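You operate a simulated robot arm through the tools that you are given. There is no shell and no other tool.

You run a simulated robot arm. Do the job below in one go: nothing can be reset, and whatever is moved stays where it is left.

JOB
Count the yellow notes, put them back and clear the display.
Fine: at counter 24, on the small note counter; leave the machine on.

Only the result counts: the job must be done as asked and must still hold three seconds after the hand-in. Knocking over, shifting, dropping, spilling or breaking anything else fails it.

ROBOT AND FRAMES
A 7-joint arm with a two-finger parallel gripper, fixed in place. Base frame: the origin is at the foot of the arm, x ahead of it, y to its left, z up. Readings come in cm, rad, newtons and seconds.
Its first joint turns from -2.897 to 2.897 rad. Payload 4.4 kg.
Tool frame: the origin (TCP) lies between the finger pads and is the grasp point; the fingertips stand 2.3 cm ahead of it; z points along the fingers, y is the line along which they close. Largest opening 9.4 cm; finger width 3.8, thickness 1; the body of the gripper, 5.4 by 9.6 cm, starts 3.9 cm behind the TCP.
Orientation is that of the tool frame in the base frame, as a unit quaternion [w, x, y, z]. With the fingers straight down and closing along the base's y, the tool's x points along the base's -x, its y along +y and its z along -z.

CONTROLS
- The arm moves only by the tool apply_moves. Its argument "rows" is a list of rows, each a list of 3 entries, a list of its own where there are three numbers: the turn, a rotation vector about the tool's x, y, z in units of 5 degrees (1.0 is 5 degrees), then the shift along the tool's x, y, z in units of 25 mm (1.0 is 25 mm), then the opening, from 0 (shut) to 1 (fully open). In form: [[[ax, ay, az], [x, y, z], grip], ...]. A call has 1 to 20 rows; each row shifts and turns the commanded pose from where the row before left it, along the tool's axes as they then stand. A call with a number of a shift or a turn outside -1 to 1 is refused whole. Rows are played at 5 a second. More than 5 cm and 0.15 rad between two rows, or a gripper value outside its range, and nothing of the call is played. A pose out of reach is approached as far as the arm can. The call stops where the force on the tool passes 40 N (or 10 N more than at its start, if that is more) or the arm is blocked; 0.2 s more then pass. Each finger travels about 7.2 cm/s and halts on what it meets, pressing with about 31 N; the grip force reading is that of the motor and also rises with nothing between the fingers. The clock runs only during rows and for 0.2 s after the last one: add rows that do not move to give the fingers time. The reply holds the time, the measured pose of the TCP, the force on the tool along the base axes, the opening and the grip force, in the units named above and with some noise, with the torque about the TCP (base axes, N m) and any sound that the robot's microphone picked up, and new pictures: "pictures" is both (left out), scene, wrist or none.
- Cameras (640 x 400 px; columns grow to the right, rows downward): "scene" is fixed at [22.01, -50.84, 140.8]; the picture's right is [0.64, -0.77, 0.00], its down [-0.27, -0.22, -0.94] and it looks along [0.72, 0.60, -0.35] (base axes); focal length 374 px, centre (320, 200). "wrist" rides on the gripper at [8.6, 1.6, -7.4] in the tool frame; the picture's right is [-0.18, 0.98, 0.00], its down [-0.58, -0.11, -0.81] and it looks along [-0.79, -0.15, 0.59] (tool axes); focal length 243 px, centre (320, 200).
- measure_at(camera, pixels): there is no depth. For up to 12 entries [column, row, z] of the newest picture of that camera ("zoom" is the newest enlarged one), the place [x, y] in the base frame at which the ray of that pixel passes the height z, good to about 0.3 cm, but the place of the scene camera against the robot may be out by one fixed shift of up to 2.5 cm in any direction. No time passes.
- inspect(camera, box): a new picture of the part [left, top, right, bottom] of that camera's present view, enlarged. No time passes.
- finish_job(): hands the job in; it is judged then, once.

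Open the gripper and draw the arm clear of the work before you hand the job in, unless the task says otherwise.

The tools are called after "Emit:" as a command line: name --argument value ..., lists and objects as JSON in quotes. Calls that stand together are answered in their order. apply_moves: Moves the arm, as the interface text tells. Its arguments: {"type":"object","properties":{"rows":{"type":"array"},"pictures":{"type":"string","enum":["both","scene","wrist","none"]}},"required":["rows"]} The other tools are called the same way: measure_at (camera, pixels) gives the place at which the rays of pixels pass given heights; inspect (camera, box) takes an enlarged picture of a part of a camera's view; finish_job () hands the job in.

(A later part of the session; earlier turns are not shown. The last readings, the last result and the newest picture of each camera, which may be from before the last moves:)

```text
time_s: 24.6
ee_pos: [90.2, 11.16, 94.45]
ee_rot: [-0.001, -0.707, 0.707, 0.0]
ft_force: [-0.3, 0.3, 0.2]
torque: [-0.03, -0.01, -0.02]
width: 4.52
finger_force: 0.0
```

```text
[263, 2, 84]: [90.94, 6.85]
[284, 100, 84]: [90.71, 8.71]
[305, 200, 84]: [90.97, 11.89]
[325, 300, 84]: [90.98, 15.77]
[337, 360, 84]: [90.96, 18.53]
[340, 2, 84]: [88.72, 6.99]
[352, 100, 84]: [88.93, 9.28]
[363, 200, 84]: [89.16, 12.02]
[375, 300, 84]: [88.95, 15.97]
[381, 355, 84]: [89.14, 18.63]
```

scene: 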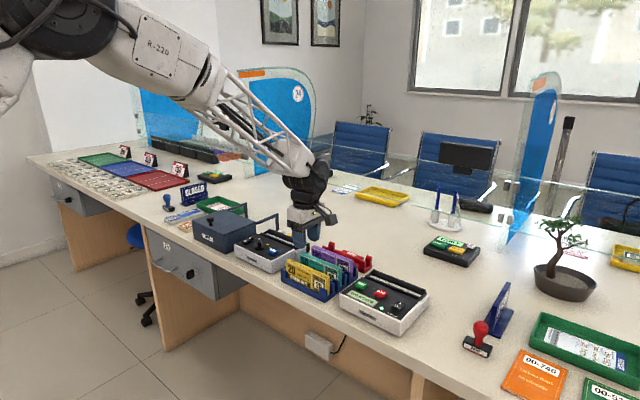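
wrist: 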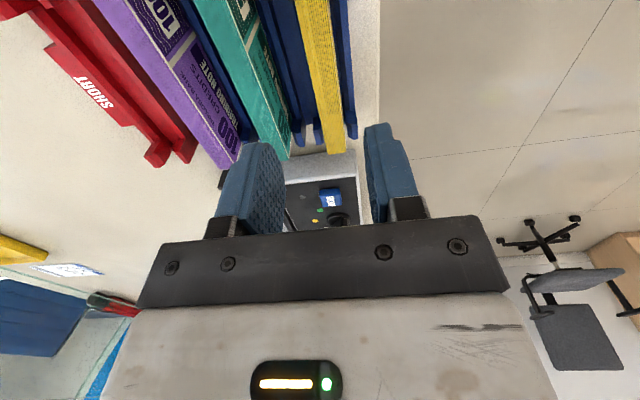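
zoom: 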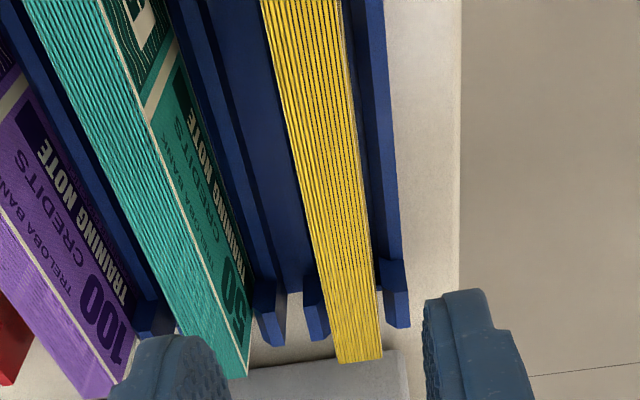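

The bundle spans x 89.0–90.9 (centre 89.95) and its far end is at y 18.6. I'll centre on x 89.97 and lower until the tips are level with the bundle's top, then check.

Emit:
apply_moves --rows '[[[0, 0, 0], [0.04, 0.09, 0.8], 0.48], [[0, 0, 0], [0, 0, 0.8], 0.48], [[0, 0, 0], [0, 0, 0.8], 0.48], [[0, 0, 0], [0, 0, 0.8], 0.48], [[0, 0, 0], [0, 0, 0.3], 0.48], [[0, 0, 0], [0, 0, 0], 0.48]]'

Emit:
inspect --camera "scene" --box '[260, 200, 370, 310]'

Emit:
inspect --camera "wrist" --box '[200, 0, 440, 240]'

```text
time_s: 26.0
ee_pos: [90.03, 11.1, 85.4]
ee_rot: [0.0, 0.707, -0.707, 0.001]
ft_force: [0.8, 1.3, 0.6]
torque: [0.01, -0.01, -0.02]
width: 4.51
finger_force: 0.1
```

scene: 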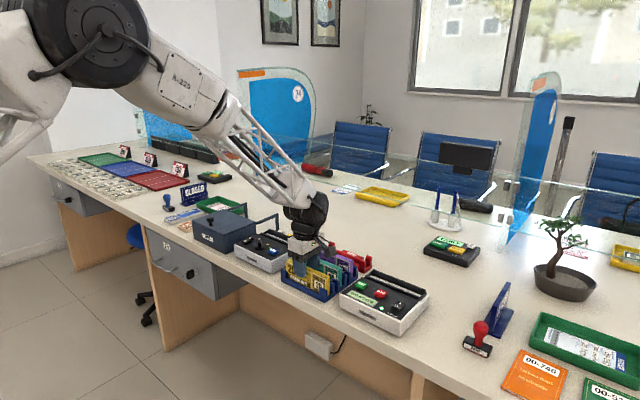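
wrist: 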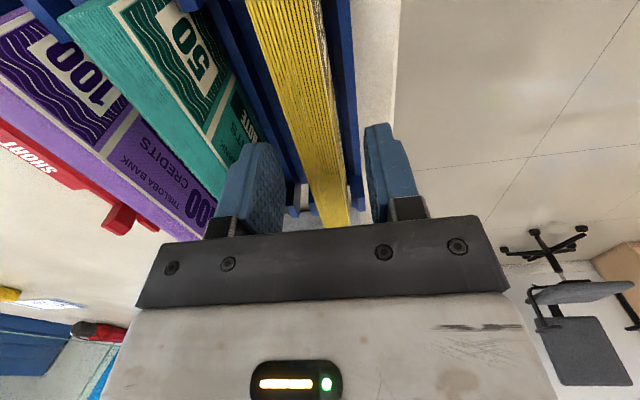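

```text
3.64 times, centred on (315, 255) of scene
```

zoom: 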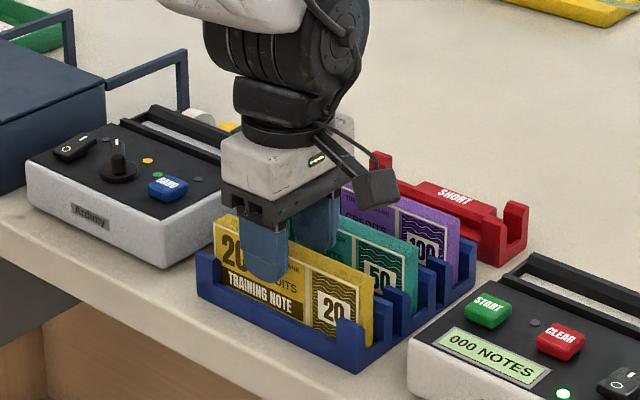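

```text
1.67 times, centred on (320, 120) of wrist
```

zoom: 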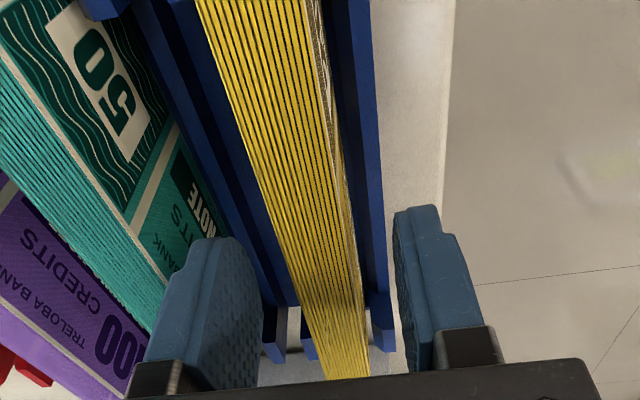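

The tips are beside the bundle with clear gaps on both sides. I'll compare the bundle's edges from this lower view to pin down its top height.

Emit:
measure_at --camera "zoom" --pixels '[[230, 100, 84], [264, 200, 84], [298, 300, 84], [329, 100, 84], [342, 200, 84], [356, 300, 84], [230, 100, 85], [264, 200, 85], [298, 300, 85], [329, 100, 85], [342, 200, 85], [356, 300, 85]]'

```text
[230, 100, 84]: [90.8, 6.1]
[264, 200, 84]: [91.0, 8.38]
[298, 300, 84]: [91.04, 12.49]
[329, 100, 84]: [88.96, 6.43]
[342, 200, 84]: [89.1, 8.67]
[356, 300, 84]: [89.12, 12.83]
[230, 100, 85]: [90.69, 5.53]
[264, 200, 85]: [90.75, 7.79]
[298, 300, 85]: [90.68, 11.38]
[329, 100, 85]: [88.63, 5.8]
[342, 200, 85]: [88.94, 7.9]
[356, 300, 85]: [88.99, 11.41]
```

Both views agree on a top height near z 84 and a centre at x 90.0, matching the TCP. I'll lower 1.6 cm and close on the bundle.

Emit:
apply_moves --rows '[[[0, 0, 0], [0, 0, 0.32], 0.48], [[0, 0, 0], [0, 0, 0.32], 0.48], [[0, 0, 0], [0, 0, 0], 0.48], [[0, 0, 0], [0, 0, 0], 0.3], [[0, 0, 0], [0, 0, 0], 0], [[0, 0, 0], [0, 0, 0], 0], [[0, 0, 0], [0, 0, 0], 0]]'

Emit:
inspect --camera "scene" --box '[260, 200, 370, 310]'

Emit:
inspect --camera "wrist" --box '[200, 0, 440, 240]'

```text
time_s: 27.6
ee_pos: [89.92, 10.95, 83.83]
ee_rot: [0.0, 0.707, -0.707, 0.0]
ft_force: [0.0, 0.4, -0.2]
torque: [0.01, -0.02, 0.04]
width: 1.76
finger_force: 30.8
```

scene: 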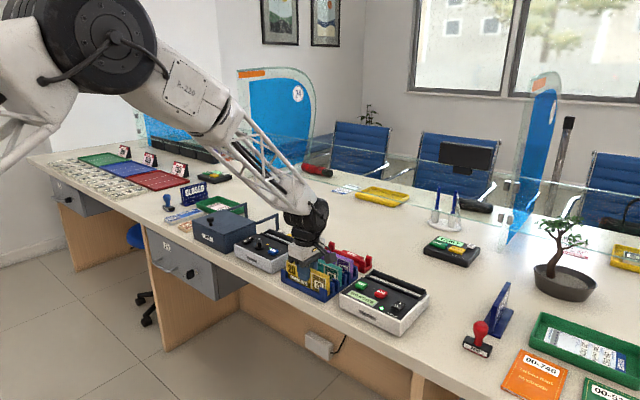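
wrist: 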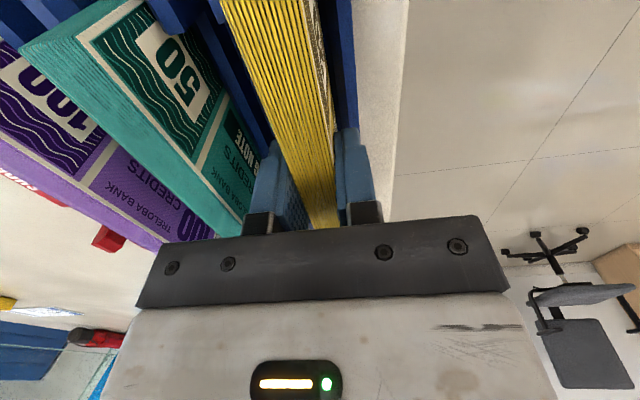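

```text
3.64 times, centred on (315, 255) of scene
```

zoom: 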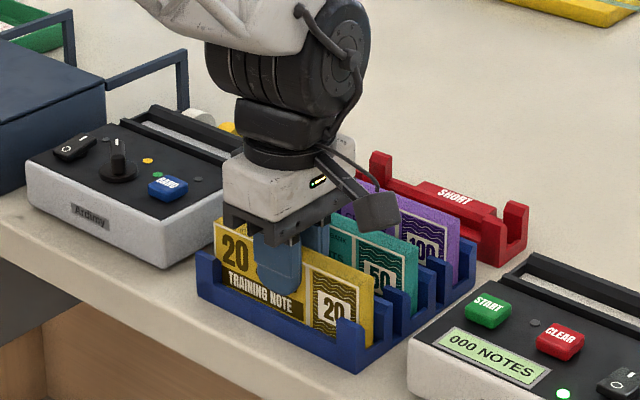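

```text
1.67 times, centred on (320, 120) of wrist
```

zoom: 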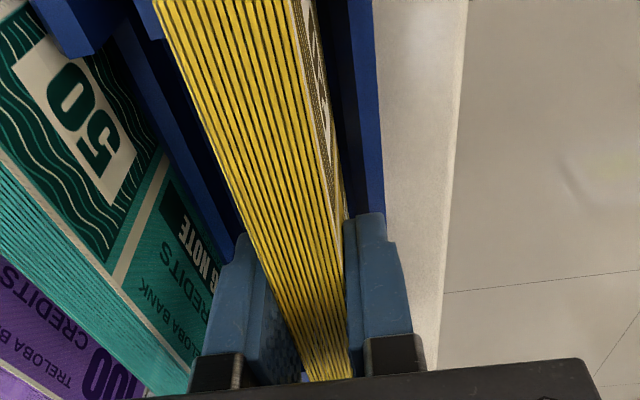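

The grip is closed at 1.76 cm with 31 N on the bundle. I'll lift straight up 12.5 cm and look.

Emit:
apply_moves --rows '[[[0, 0, 0], [0, 0, -0.5], 0], [[0, 0, 0], [0, 0, -0.7], 0], [[0, 0, 0], [0, 0, -0.9], 0], [[0, 0, 0], [0, 0, -0.9], 0], [[0, 0, 0], [0, 0, -1], 0], [[0, 0, 0], [0, 0, -1], 0], [[0, 0, 0], [0, 0, 0], 0]]'

Emit:
inspect --camera "scene" --box '[260, 180, 390, 310]'

Emit:
inspect --camera "wrist" --box '[200, 0, 440, 240]'

```text
time_s: 29.2
ee_pos: [89.91, 11.03, 96.47]
ee_rot: [0.001, 0.707, -0.707, 0.0]
ft_force: [-0.1, -0.2, -1.6]
torque: [-0.01, 0.0, 0.0]
width: 1.75
finger_force: 31.1
```

scene: 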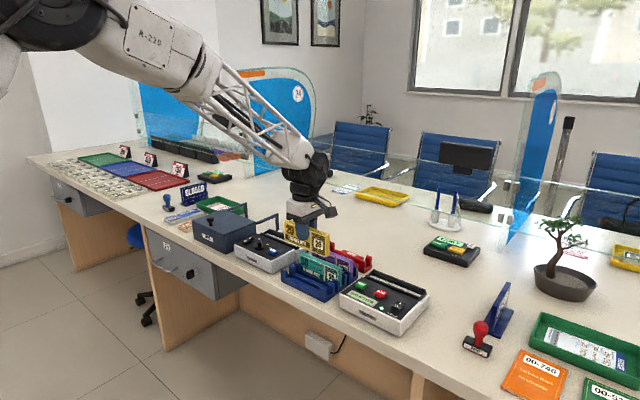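
wrist: 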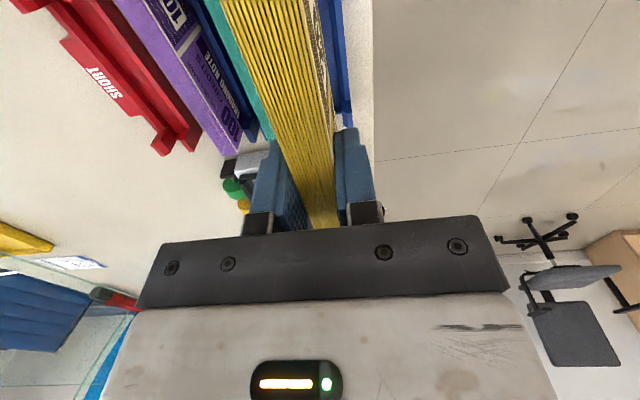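

```text
3.08 times, centred on (325, 245) of scene
```

zoom: 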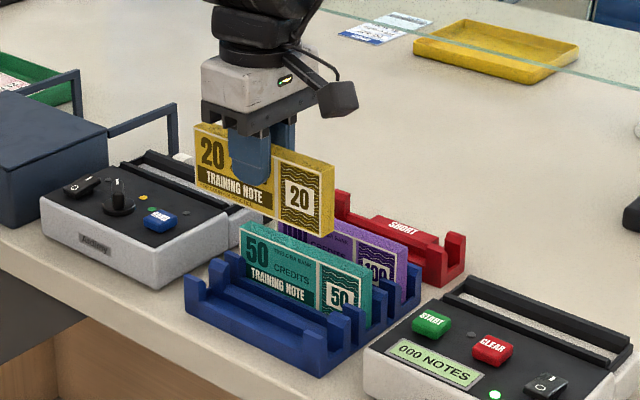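

```text
1.67 times, centred on (320, 120) of wrist
```

zoom: 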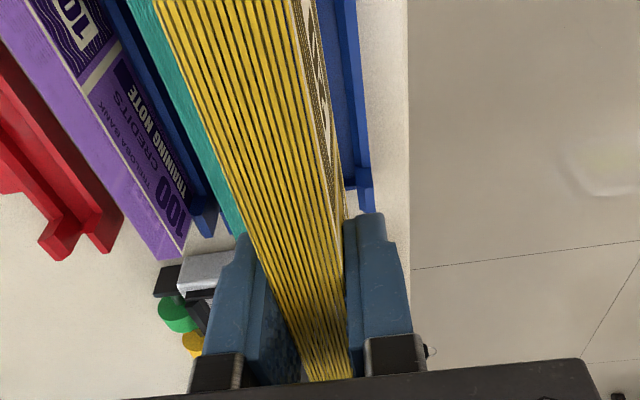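

The bundle hangs level in the grip, free of the rack. I'll zoom to measure its height and its ends relative to the TCP.

Emit:
inspect --camera "scene" --box '[275, 205, 345, 265]'

```text
6.67 times, centred on (310, 235) of scene
```

zoom: 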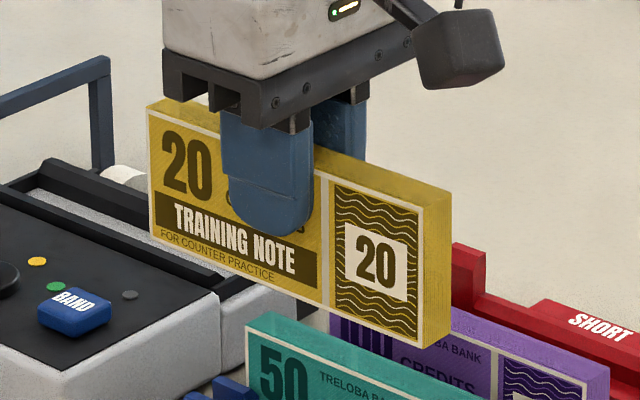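

The bundle is about 6.1 cm tall, its top about 1.1 cm above the TCP and its bottom about 5 cm below, centred near the TCP in y. I'll carry it level to above the hopper at (101.0,-10.6).

Emit:
apply_moves --rows '[[[0, 0, 0], [0.5, -0.25, 0], 0], [[0, 0, 0], [0.9, -0.462, 0], 0], [[0, 0, 0], [0.96, -0.492, 0], 0], [[0, 0, 0], [0.96, -0.492, 0], 0], [[0, 0, 0], [0.96, -0.492, 0], 0], [[0, 0, 0], [0.96, -0.492, 0], 0], [[0, 0, 0], [0.96, -0.492, 0], 0], [[0, 0, 0], [0.96, -0.492, 0], 0], [[0, 0, 0], [0.9, -0.462, 0], 0], [[0, 0, 0], [0.56, -0.308, 0], 0], [[0, 0, 0], [0, 0, 0], 0]]'

Emit:
inspect --camera "scene" --box '[330, 200, 450, 320]'

Emit:
inspect --camera "wrist" --box '[200, 0, 440, 240]'

```text
time_s: 31.6
ee_pos: [100.89, -10.59, 96.34]
ee_rot: [0.001, 0.707, -0.707, 0.0]
ft_force: [-0.3, -0.3, -0.9]
torque: [0.0, -0.02, 0.01]
width: 1.79
finger_force: 31.0
```

scene: 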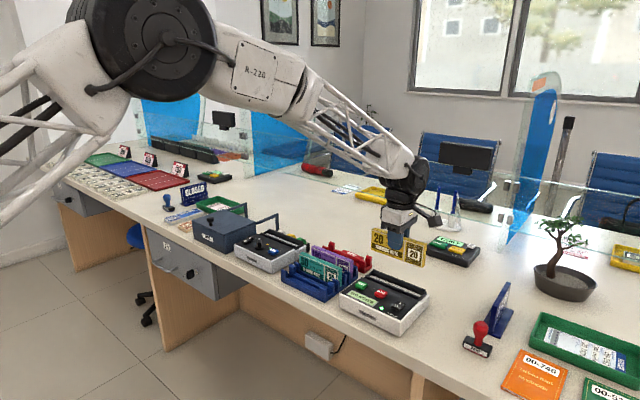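
wrist: 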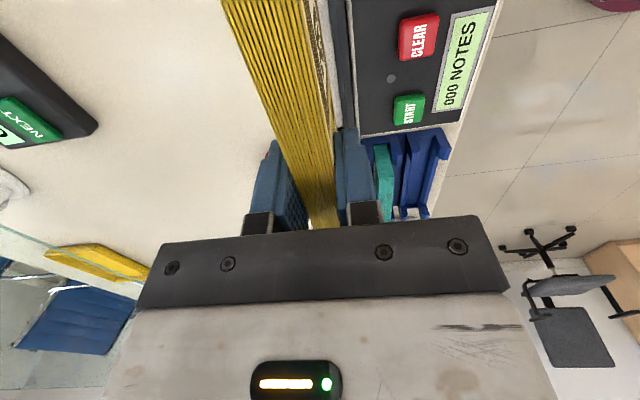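

```text
3.33 times, centred on (390, 260) of scene
```

zoom: 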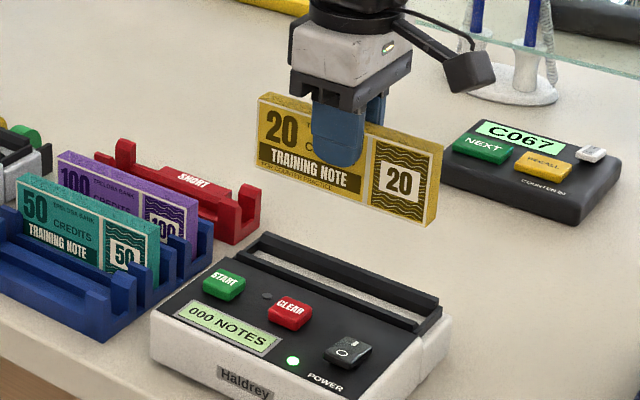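

```text
1.67 times, centred on (320, 120) of wrist
```

zoom: 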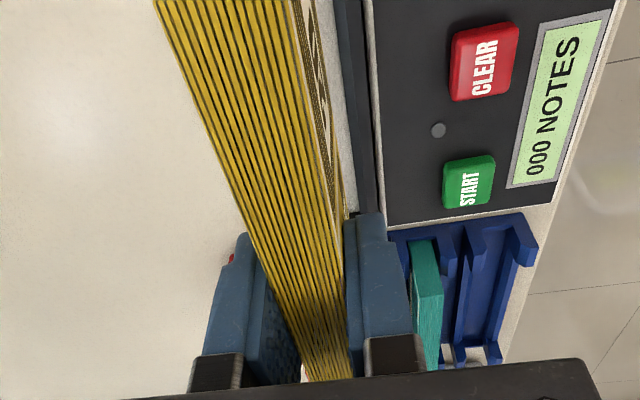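

The bundle hangs above the hopper with its end visible in the wrist view. I'll lower to about TCP z 90, bottom roughly 1 cm above the bars, and check alignment.

Emit:
apply_moves --rows '[[[0, 0, 0], [0, 0, 0.8], 0], [[0, 0, 0], [0, 0, 0.9], 0], [[0, 0, 0], [0, -0.02, 0.8], 0], [[0, 0, 0], [0, 0, 0], 0], [[0, 0, 0], [0, 0, 0], 0]]'

Emit:
inspect --camera "scene" --box '[350, 215, 450, 315]'

Emit:
inspect --camera "wrist" --box '[200, 0, 440, 240]'

```text
time_s: 32.8
ee_pos: [101.03, -10.55, 90.01]
ee_rot: [0.001, 0.707, -0.707, 0.0]
ft_force: [0.0, 0.9, -0.7]
torque: [-0.03, 0.01, -0.02]
width: 1.75
finger_force: 30.9
```

scene: 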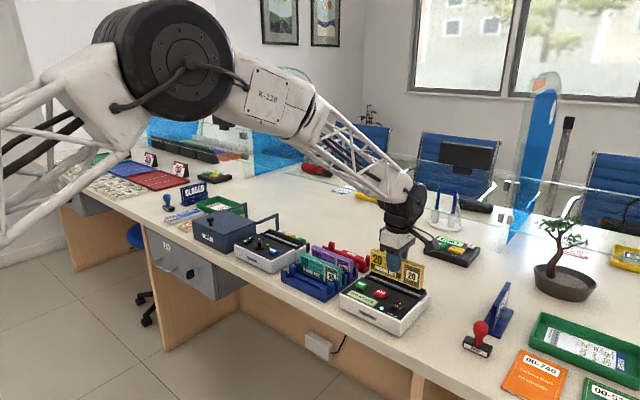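
wrist: 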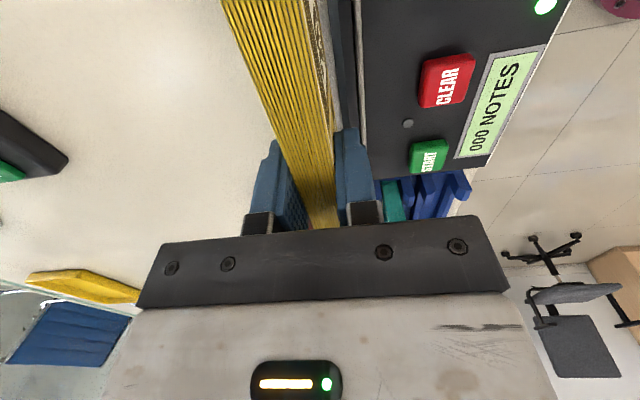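

```text
4.00 times, centred on (400, 265) of scene
```

zoom: 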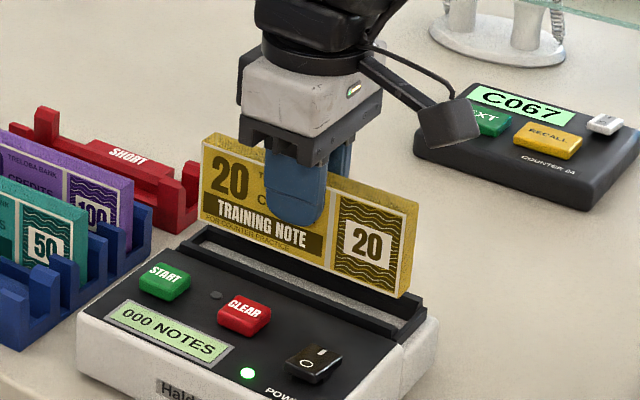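

```text
1.67 times, centred on (320, 120) of wrist
```

zoom: 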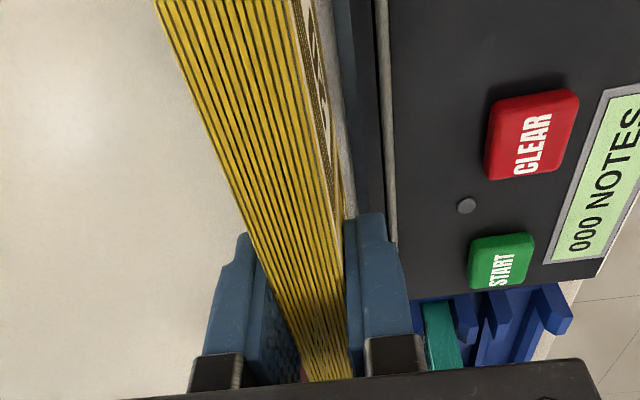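

Alignment looks plausible: the bundle's bottom right corner is near zoom (403,297), just above the frame's right end at (420,318). I'll zoom on both ends before inserting.

Emit:
inspect --camera "scene" --box '[390, 255, 440, 305]'

Emit:
inspect --camera "scene" --box '[340, 245, 390, 295]'

Emit:
inspect --camera "wrist" --box '[270, 0, 350, 140]'

```text
8.00 times, centred on (415, 280) of scene
```

zoom: 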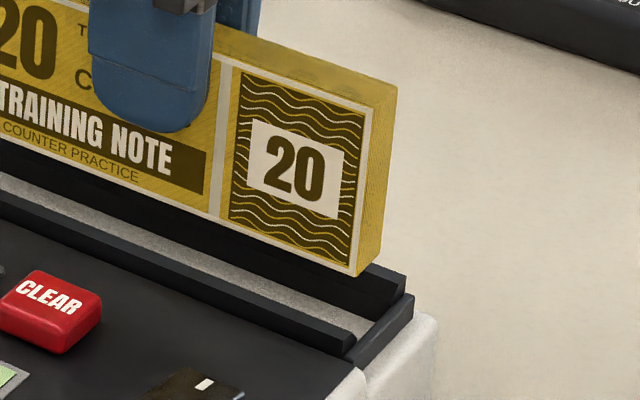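

```text
8.00 times, centred on (365, 270) of scene
```

zoom: 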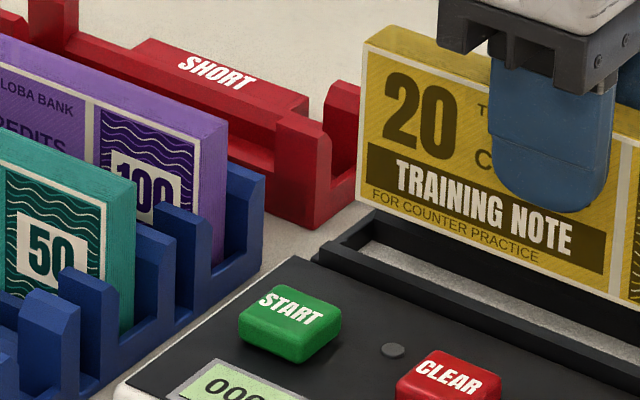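

```text
2.86 times, centred on (310, 70) of wrist
```

zoom: 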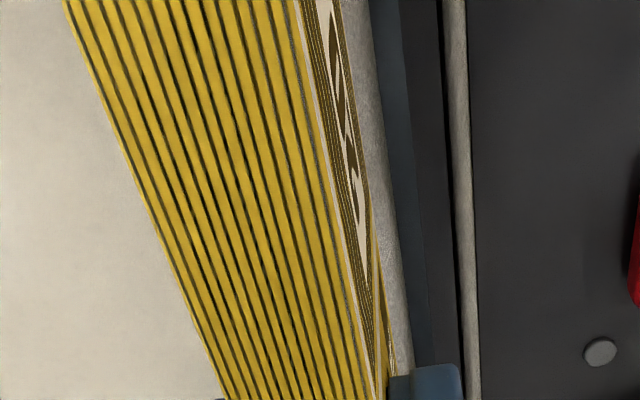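

At the left end the bundle has about half a centimetre of room, while the right end looks close to the side bar. I'll zoom tighter on both ends to decide the y correction.

Emit:
inspect --camera "scene" --box '[445, 275, 475, 305]'

Emit:
inspect --camera "scene" --box '[448, 280, 472, 300]'

Emit:
inspect --camera "scene" --box '[400, 270, 435, 305]'

Emit:
inspect --camera "scene" --box '[355, 255, 385, 285]'

```text
13.33 times, centred on (460, 290) of scene
```

zoom: 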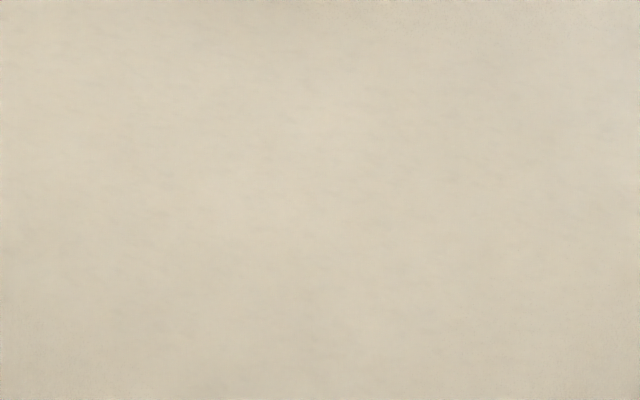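

```text
16.00 times, centred on (460, 290) of scene
```

zoom: 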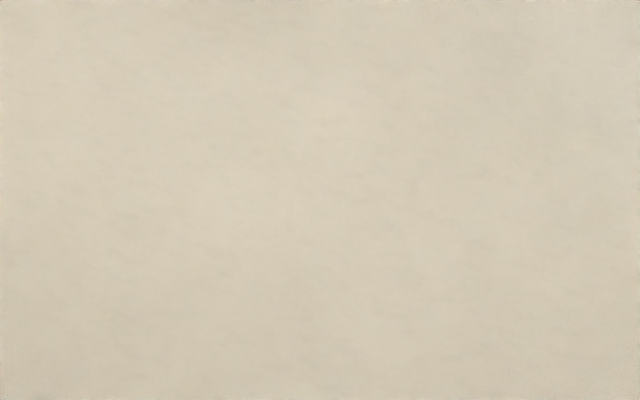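

```text
11.43 times, centred on (418, 288) of scene
```

zoom: 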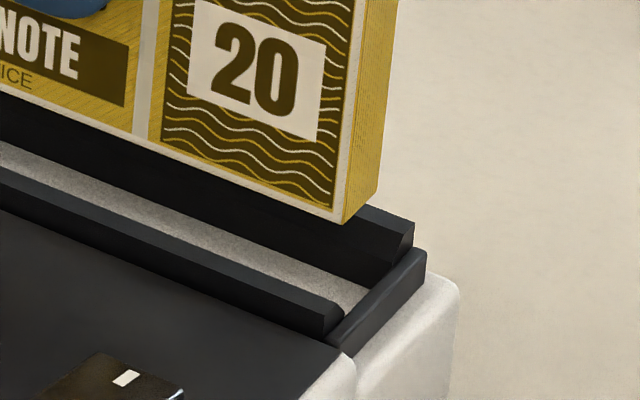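

```text
13.33 times, centred on (370, 270) of scene
```

zoom: 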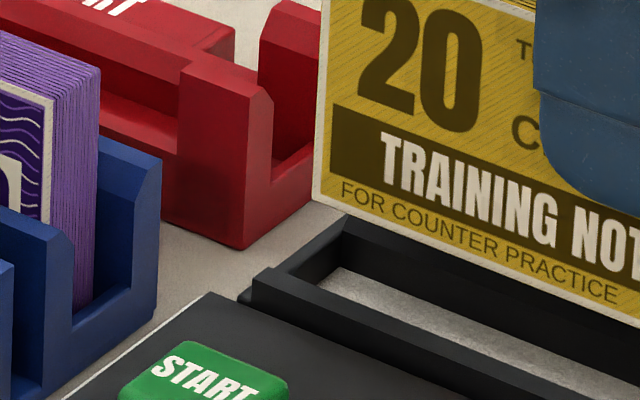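

Working it through, the bundle has roughly 0.3–0.4 cm clearance at each end and its face lines up just inside the front lip. I'll lower gently in small steps and watch the force.

Emit:
apply_moves --rows '[[[0, 0, 0], [0, 0, 0.2], 0], [[0, 0, 0], [0, 0, 0.2], 0], [[0, 0, 0], [0, 0, 0.2], 0], [[0, 0, 0], [0, 0, 0.2], 0], [[0, 0, 0], [0, 0, 0], 0]]'

Emit:
inspect --camera "scene" --box '[355, 235, 435, 315]'

```text
time_s: 34.0
ee_pos: [101.06, -10.57, 88.14]
ee_rot: [-0.001, -0.707, 0.707, 0.001]
ft_force: [-0.3, -0.7, -1.3]
torque: [0.04, 0.0, -0.01]
width: 1.76
finger_force: 31.1
```

scene: 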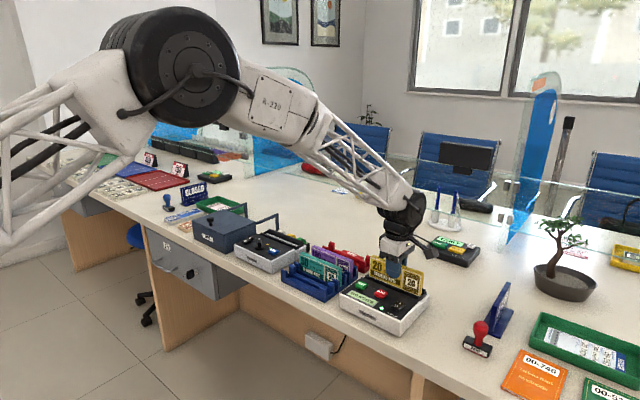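
wrist: 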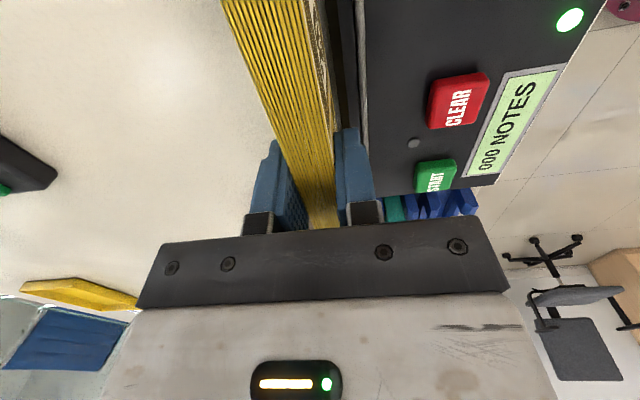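

```text
5.00 times, centred on (395, 275) of scene
```

zoom: 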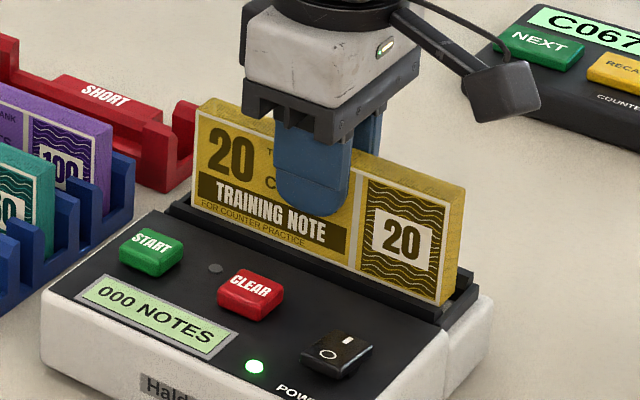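

The bundle's bottom is now entering between the bars with no contact force. I'll continue in 2.5 mm steps, three at a time.

Emit:
apply_moves --rows '[[[0, 0, 0], [0, 0, 0.1], 0], [[0, 0, 0], [0, 0, 0.1], 0], [[0, 0, 0], [0, 0, 0], 0]]' --pictures "none"

Emit:
inspect --camera "scene" --box '[355, 235, 435, 315]'

Emit:
inspect --camera "wrist" --box '[240, 0, 400, 240]'

```text
time_s: 34.8
ee_pos: [101.14, -10.61, 87.56]
ee_rot: [0.0, -0.707, 0.707, 0.0]
ft_force: [0.3, 0.7, -0.5]
torque: [-0.02, 0.03, -0.03]
width: 1.77
finger_force: 30.8
```

```text
5.00 times, centred on (395, 275) of scene
```

zoom: 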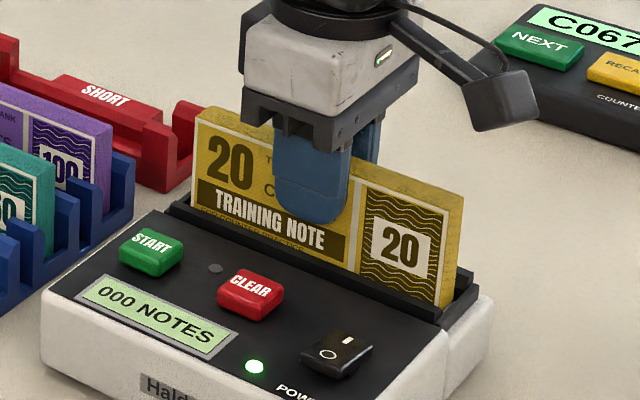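

```text
1.67 times, centred on (320, 120) of wrist
```

zoom: 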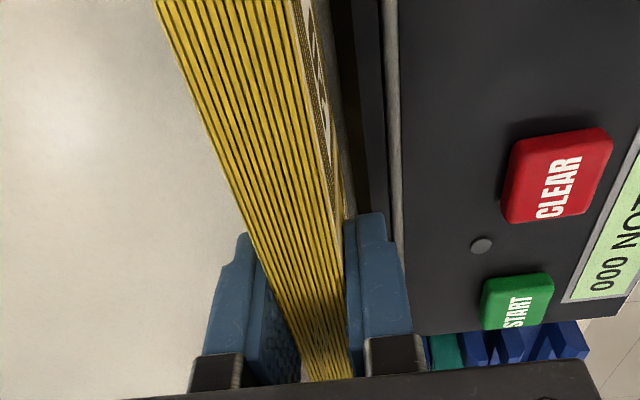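

The bundle is going down into the slot freely (front lip now covers its bottom line). I'll continue in small steps until it touches the floor.

Emit:
apply_moves --rows '[[[0, 0, 0], [0, 0, 0.1], 0], [[0, 0, 0], [0, 0, 0.1], 0], [[0, 0, 0], [0, 0, 0], 0]]' --pictures "none"

Emit:
inspect --camera "scene" --box '[355, 235, 435, 315]'

```text
time_s: 35.6
ee_pos: [101.16, -10.7, 87.41]
ee_rot: [0.002, -0.707, 0.707, -0.001]
ft_force: [-5.5, 2.3, 27.1]
torque: [0.19, 0.27, 0.03]
width: 1.76
finger_force: 31.2
```

```text
5.00 times, centred on (395, 275) of scene
```

zoom: 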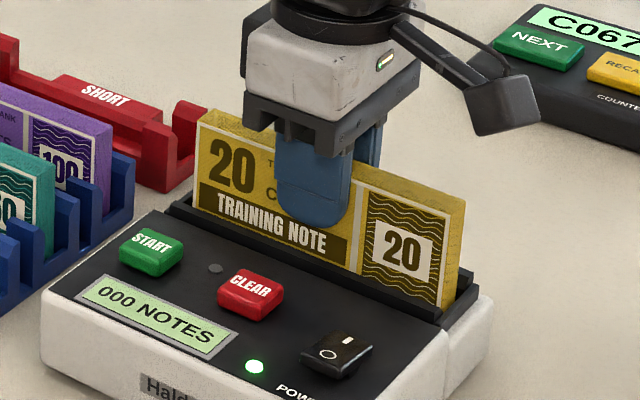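

Contact at TCP z 87.4 with 27 N means it's seated on the hopper floor. I'll ease off the load by 3 mm of command and open the fingers.

Emit:
apply_moves --rows '[[[0, 0, 0], [0, 0, -0.12], 0], [[0, 0, 0], [0, 0, 0], 0], [[0, 0, 0], [0, 0, 0], 0.22], [[0, 0, 0], [0, 0, 0], 0.3], [[0, 0, 0], [0, 0, 0], 0.45], [[0, 0, 0], [0, 0, 0], 0.45]]'

Emit:
inspect --camera "scene" --box '[355, 235, 435, 315]'

Emit:
inspect --camera "wrist" --box '[200, 0, 440, 240]'

```text
time_s: 37.0
ee_pos: [101.05, -10.72, 87.42]
ee_rot: [0.0, -0.707, 0.707, 0.0]
ft_force: [1.0, 0.3, 0.7]
torque: [0.0, 0.0, 0.01]
width: 4.2
finger_force: 0.0
```

scene: 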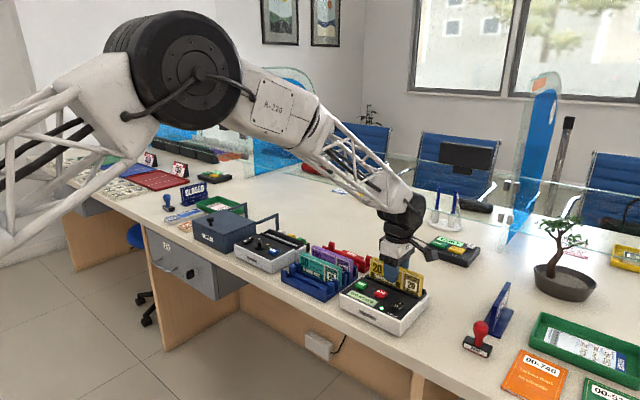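
wrist: 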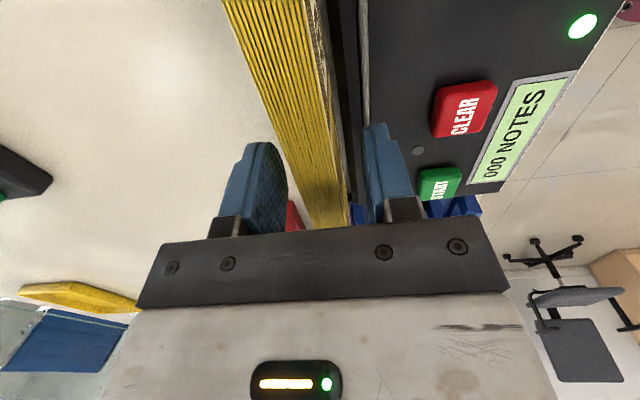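

```text
5.00 times, centred on (395, 275) of scene
```

zoom: 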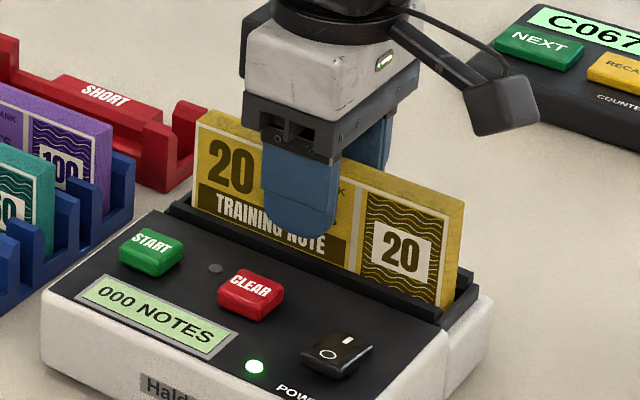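

```text
1.67 times, centred on (320, 120) of wrist
```

zoom: 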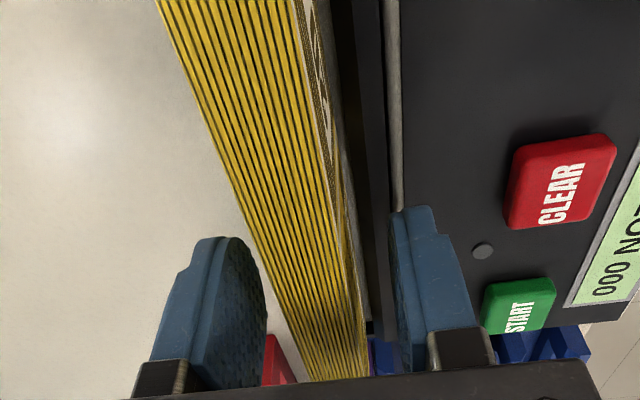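

The bundle stands upright on its own in the hopper. I'll rise straight up, shut the fingers and move above the START button at about (93.8,-4.7).

Emit:
apply_moves --rows '[[[0, 0, 0], [0, 0, -0.5], 0.45], [[0, 0, 0], [0, 0, -1], 0.45], [[0, 0, 0], [0, 0, -1], 0.45], [[0, 0, 0], [0, 0, -1], 0.45], [[0, 0, 0], [0, 0, -1], 0.45], [[0, 0, 0], [-0.8, 0.97, 0], 0], [[0, 0, 0], [-0.8, 0.97, 0], 0], [[0, 0, 0], [-0.8, 0.96, 0], 0], [[0, 0, 0], [0, 0, 0], 0]]'

Emit:
inspect --camera "wrist" --box '[240, 0, 480, 240]'

Emit:
inspect --camera "scene" --box '[340, 215, 440, 315]'

```text
time_s: 39.0
ee_pos: [93.69, -4.43, 98.71]
ee_rot: [-0.001, 0.707, -0.707, 0.0]
ft_force: [0.3, 0.4, 0.0]
torque: [-0.01, -0.04, -0.01]
width: 0.0
finger_force: 31.3
```

scene: 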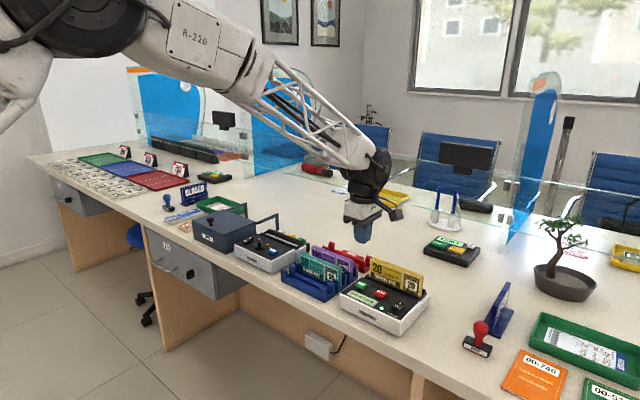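
wrist: 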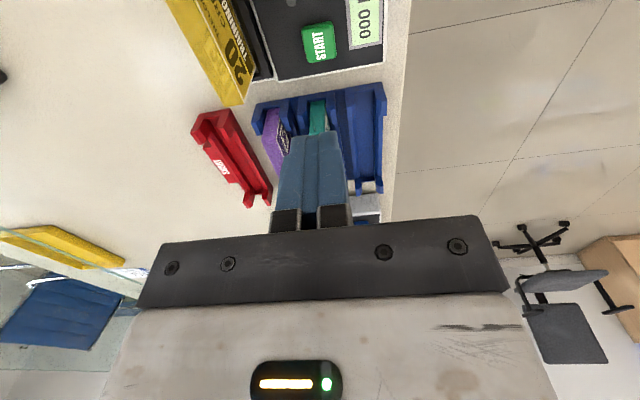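

```text
1.67 times, centred on (360, 120) of wrist
```

zoom: 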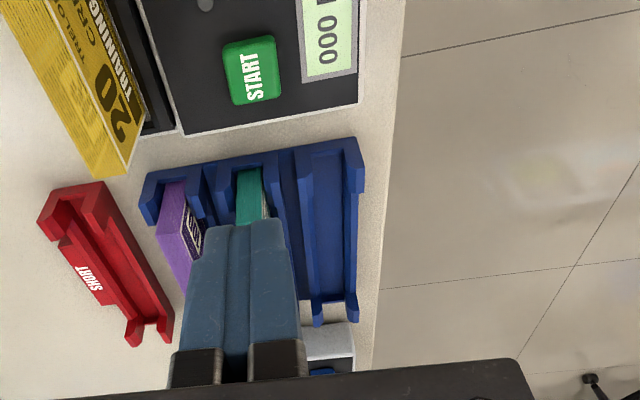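

```text
4.00 times, centred on (390, 265) of scene
```

zoom: 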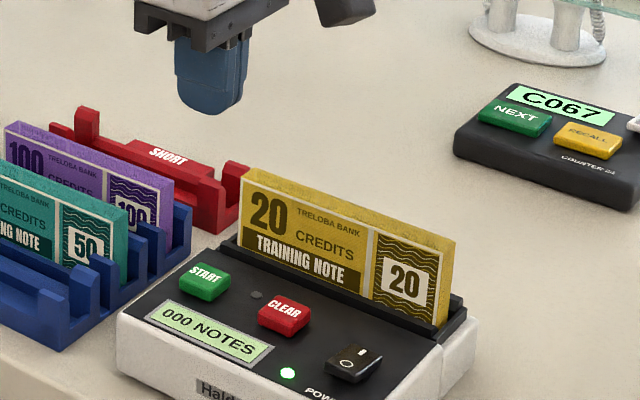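

The bundle stands straight in the hopper. I'll measure START from this view, zoom (251,70), to fine-tune the press point.

Emit:
measure_at --camera "wrist" --pixels '[[318.7, 42.2, 83.5], [318.7, 42.2, 84], [304, 25, 84], [336, 58, 84]]'

```text
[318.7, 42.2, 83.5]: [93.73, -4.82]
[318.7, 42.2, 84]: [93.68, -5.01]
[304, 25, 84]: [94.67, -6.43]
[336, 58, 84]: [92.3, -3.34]
```

START centre is (93.7,-4.85); I'll shift 0.4 cm in y and lower to just above it.

Emit:
apply_moves --rows '[[[0, 0, 0], [0.16, 0, 0.9], 0], [[0, 0, 0], [0, 0, 0.9], 0], [[0, 0, 0], [0, 0, 0.9], 0], [[0, 0, 0], [0, 0, 0.9], 0], [[0, 0, 0], [0, 0, 0.6], 0], [[0, 0, 0], [0, 0, 0.3], 0], [[0, 0, 0], [0, 0, 0], 0]]'

Emit:
inspect --camera "scene" --box '[340, 235, 440, 325]'

Emit:
inspect --camera "wrist" --box '[240, 0, 480, 240]'

```text
time_s: 40.6
ee_pos: [93.67, -5.16, 87.33]
ee_rot: [0.001, 0.707, -0.707, 0.001]
ft_force: [-0.6, 0.8, -0.7]
torque: [-0.01, -0.02, 0.01]
width: 0.0
finger_force: 31.1
```

scene: 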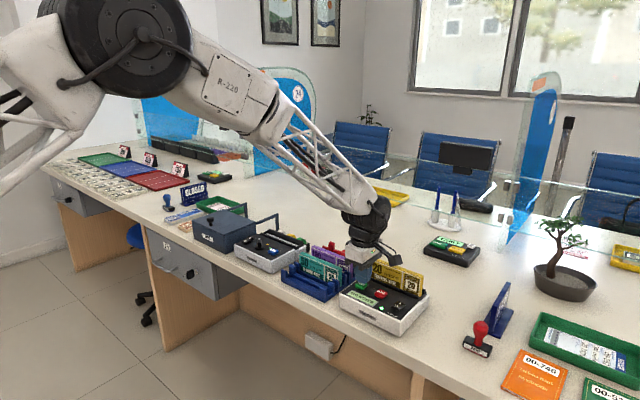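
wrist: 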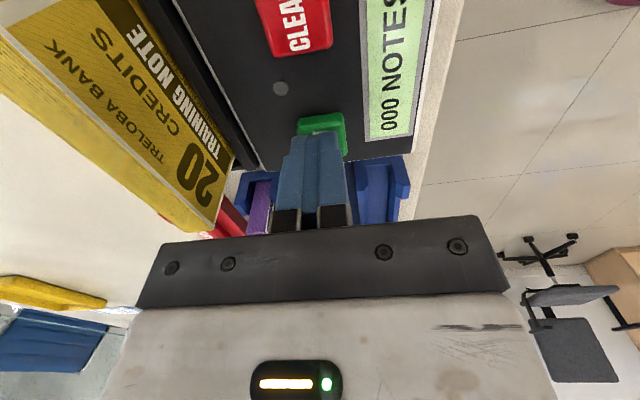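

```text
4.44 times, centred on (390, 280) of scene
```

zoom: 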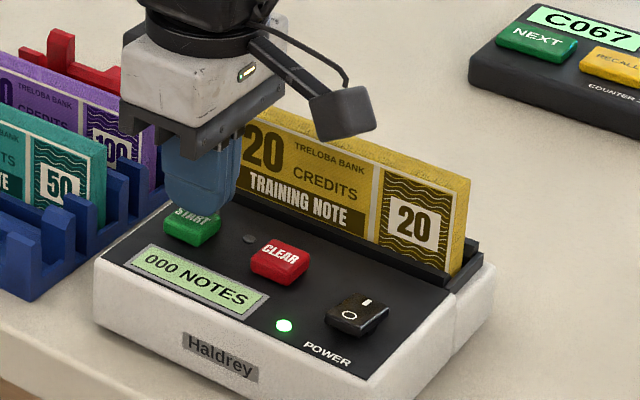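

```text
1.67 times, centred on (360, 120) of wrist
```

zoom: 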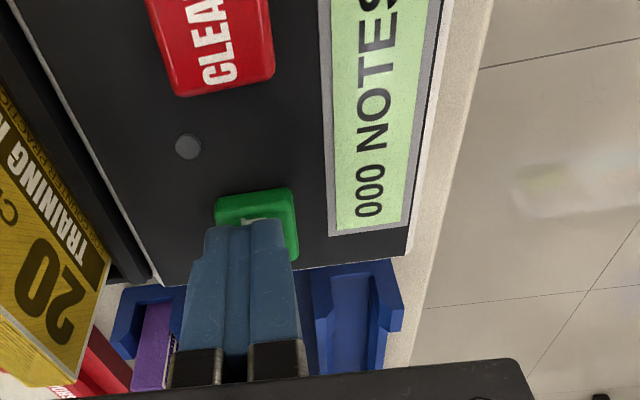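

The shut fingers are right above START with about 1 cm to go. I'll press in 2.5 mm steps.

Emit:
apply_moves --rows '[[[0, 0, 0], [0, 0, 0.1], 0], [[0, 0, 0], [0, 0, 0.1], 0], [[0, 0, 0], [0, 0, 0.1], 0], [[0, 0, 0], [0, 0, 0.05], 0], [[0, 0, 0], [0, 0, 0], 0]]' --pictures "none"

Emit:
inspect --camera "scene" --box '[340, 235, 440, 325]'

```text
time_s: 41.8
ee_pos: [93.8, -5.03, 86.57]
ee_rot: [0.0, 0.707, -0.707, 0.0]
ft_force: [0.6, 0.1, 0.2]
torque: [-0.01, 0.02, -0.01]
width: 0.01
finger_force: 30.6
```

```text
4.44 times, centred on (390, 280) of scene
```

zoom: 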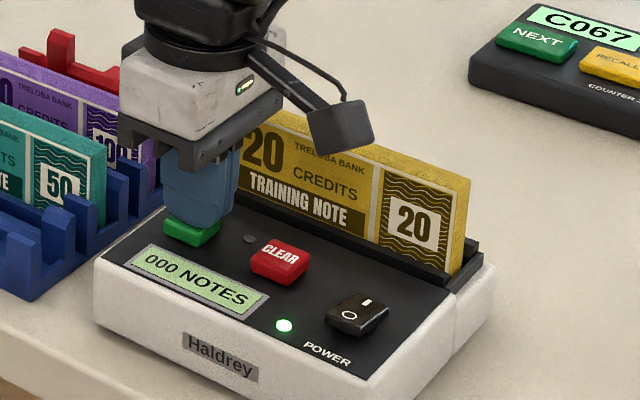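

No contact force yet; the display still shows 000. I'll continue pressing in small steps.

Emit:
apply_moves --rows '[[[0, 0, 0], [0, 0, 0.08], 0], [[0, 0, 0], [0, 0, 0.08], 0], [[0, 0, 0], [0, 0, 0], 0]]' --pictures "none"

Emit:
inspect --camera "scene" --box '[340, 235, 440, 325]'

```text
time_s: 42.6
ee_pos: [93.73, -4.9, 86.08]
ee_rot: [0.0, -0.707, 0.707, -0.001]
ft_force: [-0.4, -0.7, 1.4]
torque: [-0.02, 0.03, -0.01]
width: 0.01
finger_force: 31.5
heard: click
```

```text
4.44 times, centred on (390, 280) of scene
```

zoom: 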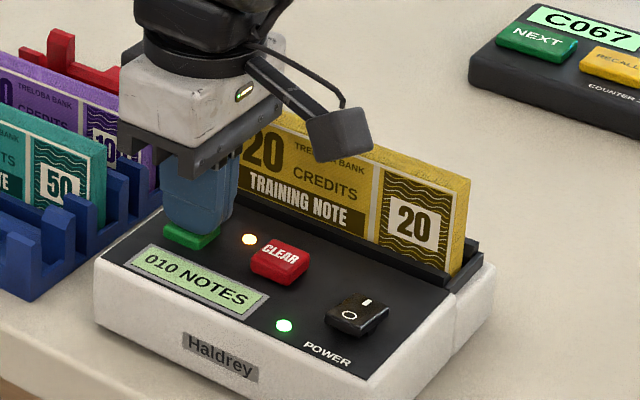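

A click was heard, the amber lamp is lit and the display counts (010). I'll lift off the button and wait for the count to finish.

Emit:
apply_moves --rows '[[[0, 0, 0], [0, 0, -0.5], 0], [[0, 0, 0], [0, 0, -1], 0], [[0, 0, 0], [0, 0, -1], 0], [[0, 0, 0], [0, 0, -1], 0], [[0, 0, 0], [0, 0, -1], 0], [[0, 0, 0], [0, 0, 0], 0], [[0, 0, 0], [0, 0, 0], 0], [[0, 0, 0], [0, 0, 0], 0]]' --pictures "none"

Emit:
inspect --camera "scene" --box '[340, 235, 440, 325]'

```text
time_s: 44.4
ee_pos: [93.7, -5.03, 97.26]
ee_rot: [0.0, -0.707, 0.707, 0.0]
ft_force: [0.0, 0.9, -0.8]
torque: [0.0, -0.01, -0.03]
width: 0.0
finger_force: 30.7
```

```text
4.44 times, centred on (390, 280) of scene
```

zoom: 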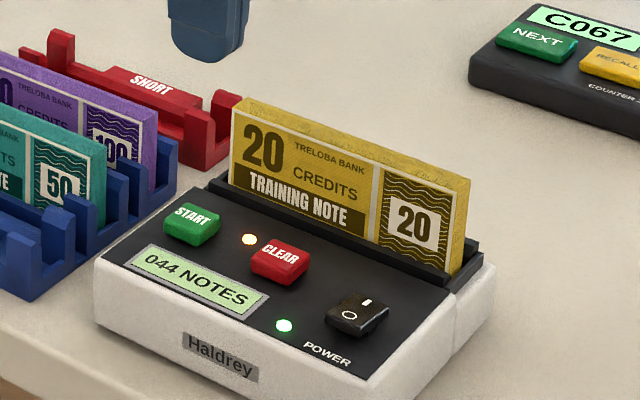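

The count is at 044 and still running. I'll wait with still rows until the amber lamp goes out.

Emit:
apply_moves --rows '[[[0, 0, 0], [0, 0, 0], 0], [[0, 0, 0], [0, 0, 0], 0], [[0, 0, 0], [0, 0, 0], 0], [[0, 0, 0], [0, 0, 0], 0], [[0, 0, 0], [0, 0, 0], 0], [[0, 0, 0], [0, 0, 0], 0], [[0, 0, 0], [0, 0, 0], 0], [[0, 0, 0], [0, 0, 0], 0], [[0, 0, 0], [0, 0, 0], 0], [[0, 0, 0], [0, 0, 0], 0], [[0, 0, 0], [0, 0, 0], 0], [[0, 0, 0], [0, 0, 0], 0], [[0, 0, 0], [0, 0, 0], 0], [[0, 0, 0], [0, 0, 0], 0], [[0, 0, 0], [0, 0, 0], 0], [[0, 0, 0], [0, 0, 0], 0]]' --pictures "wrist"

Emit:
inspect --camera "scene" --box '[340, 235, 440, 325]'

```text
time_s: 47.8
ee_pos: [93.79, -5.24, 97.37]
ee_rot: [0.0, -0.707, 0.707, 0.0]
ft_force: [0.1, 1.1, 0.3]
torque: [0.0, 0.0, -0.01]
width: 0.0
finger_force: 31.0
```

wrist: 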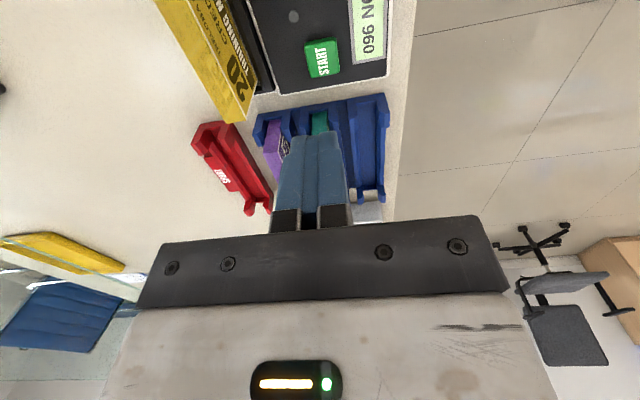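

```text
4.44 times, centred on (390, 280) of scene
```

zoom: 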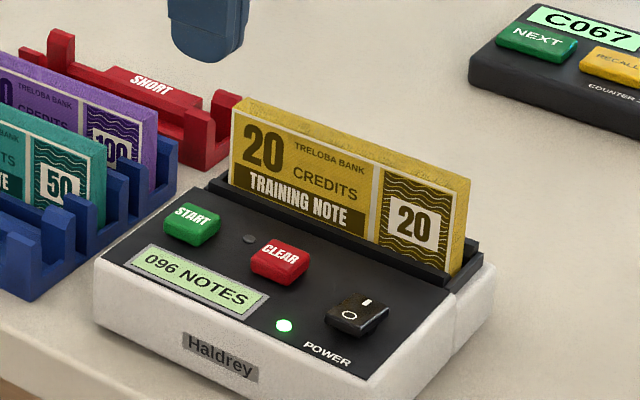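

The count is complete: 096 NOTES, amber lamp out. Now I'll return above the hopper with the fingers open 4.5 cm.

Emit:
apply_moves --rows '[[[0, 0, 0], [0.75, -0.97, 0], 0.48], [[0, 0, 0], [0.75, -0.97, 0], 0.48], [[0, 0, 0], [0.74, -0.96, 0], 0.48], [[0, 0, 0], [0, 0, 0.8], 0.48], [[0, 0, 0], [0, 0, 0.8], 0.48], [[0, 0, 0], [0, 0, 0], 0.48]]'

Emit:
inspect --camera "wrist" --box '[200, 0, 440, 240]'

```text
time_s: 49.2
ee_pos: [101.27, -10.57, 93.4]
ee_rot: [0.001, -0.707, 0.707, 0.0]
ft_force: [0.2, -0.2, -0.3]
torque: [-0.03, 0.01, -0.01]
width: 4.5
finger_force: 0.1
```

scene: 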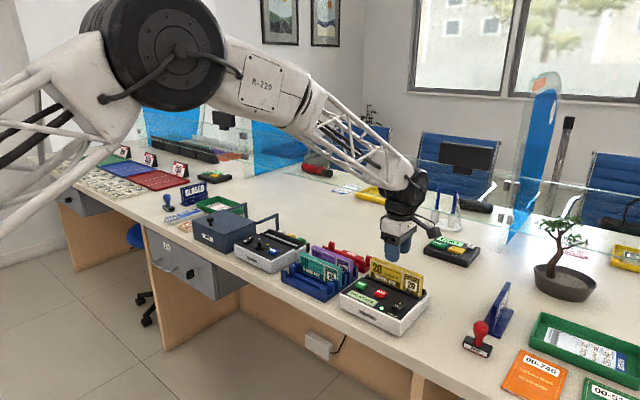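
wrist: 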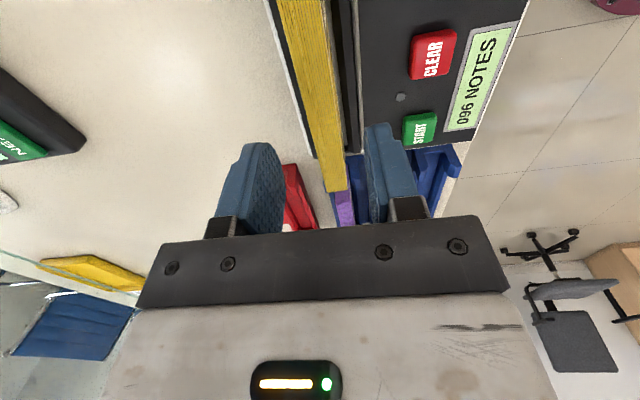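

```text
1.67 times, centred on (320, 120) of wrist
```

zoom: 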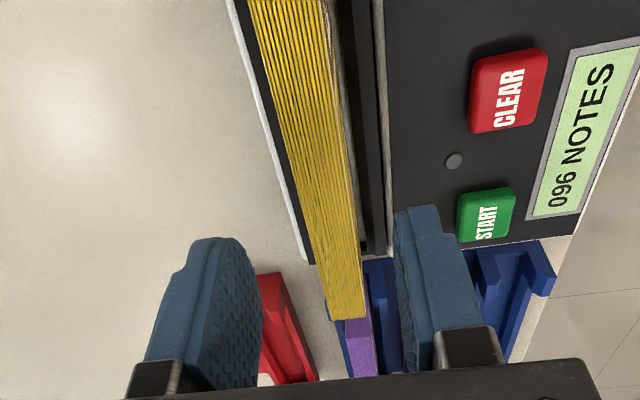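

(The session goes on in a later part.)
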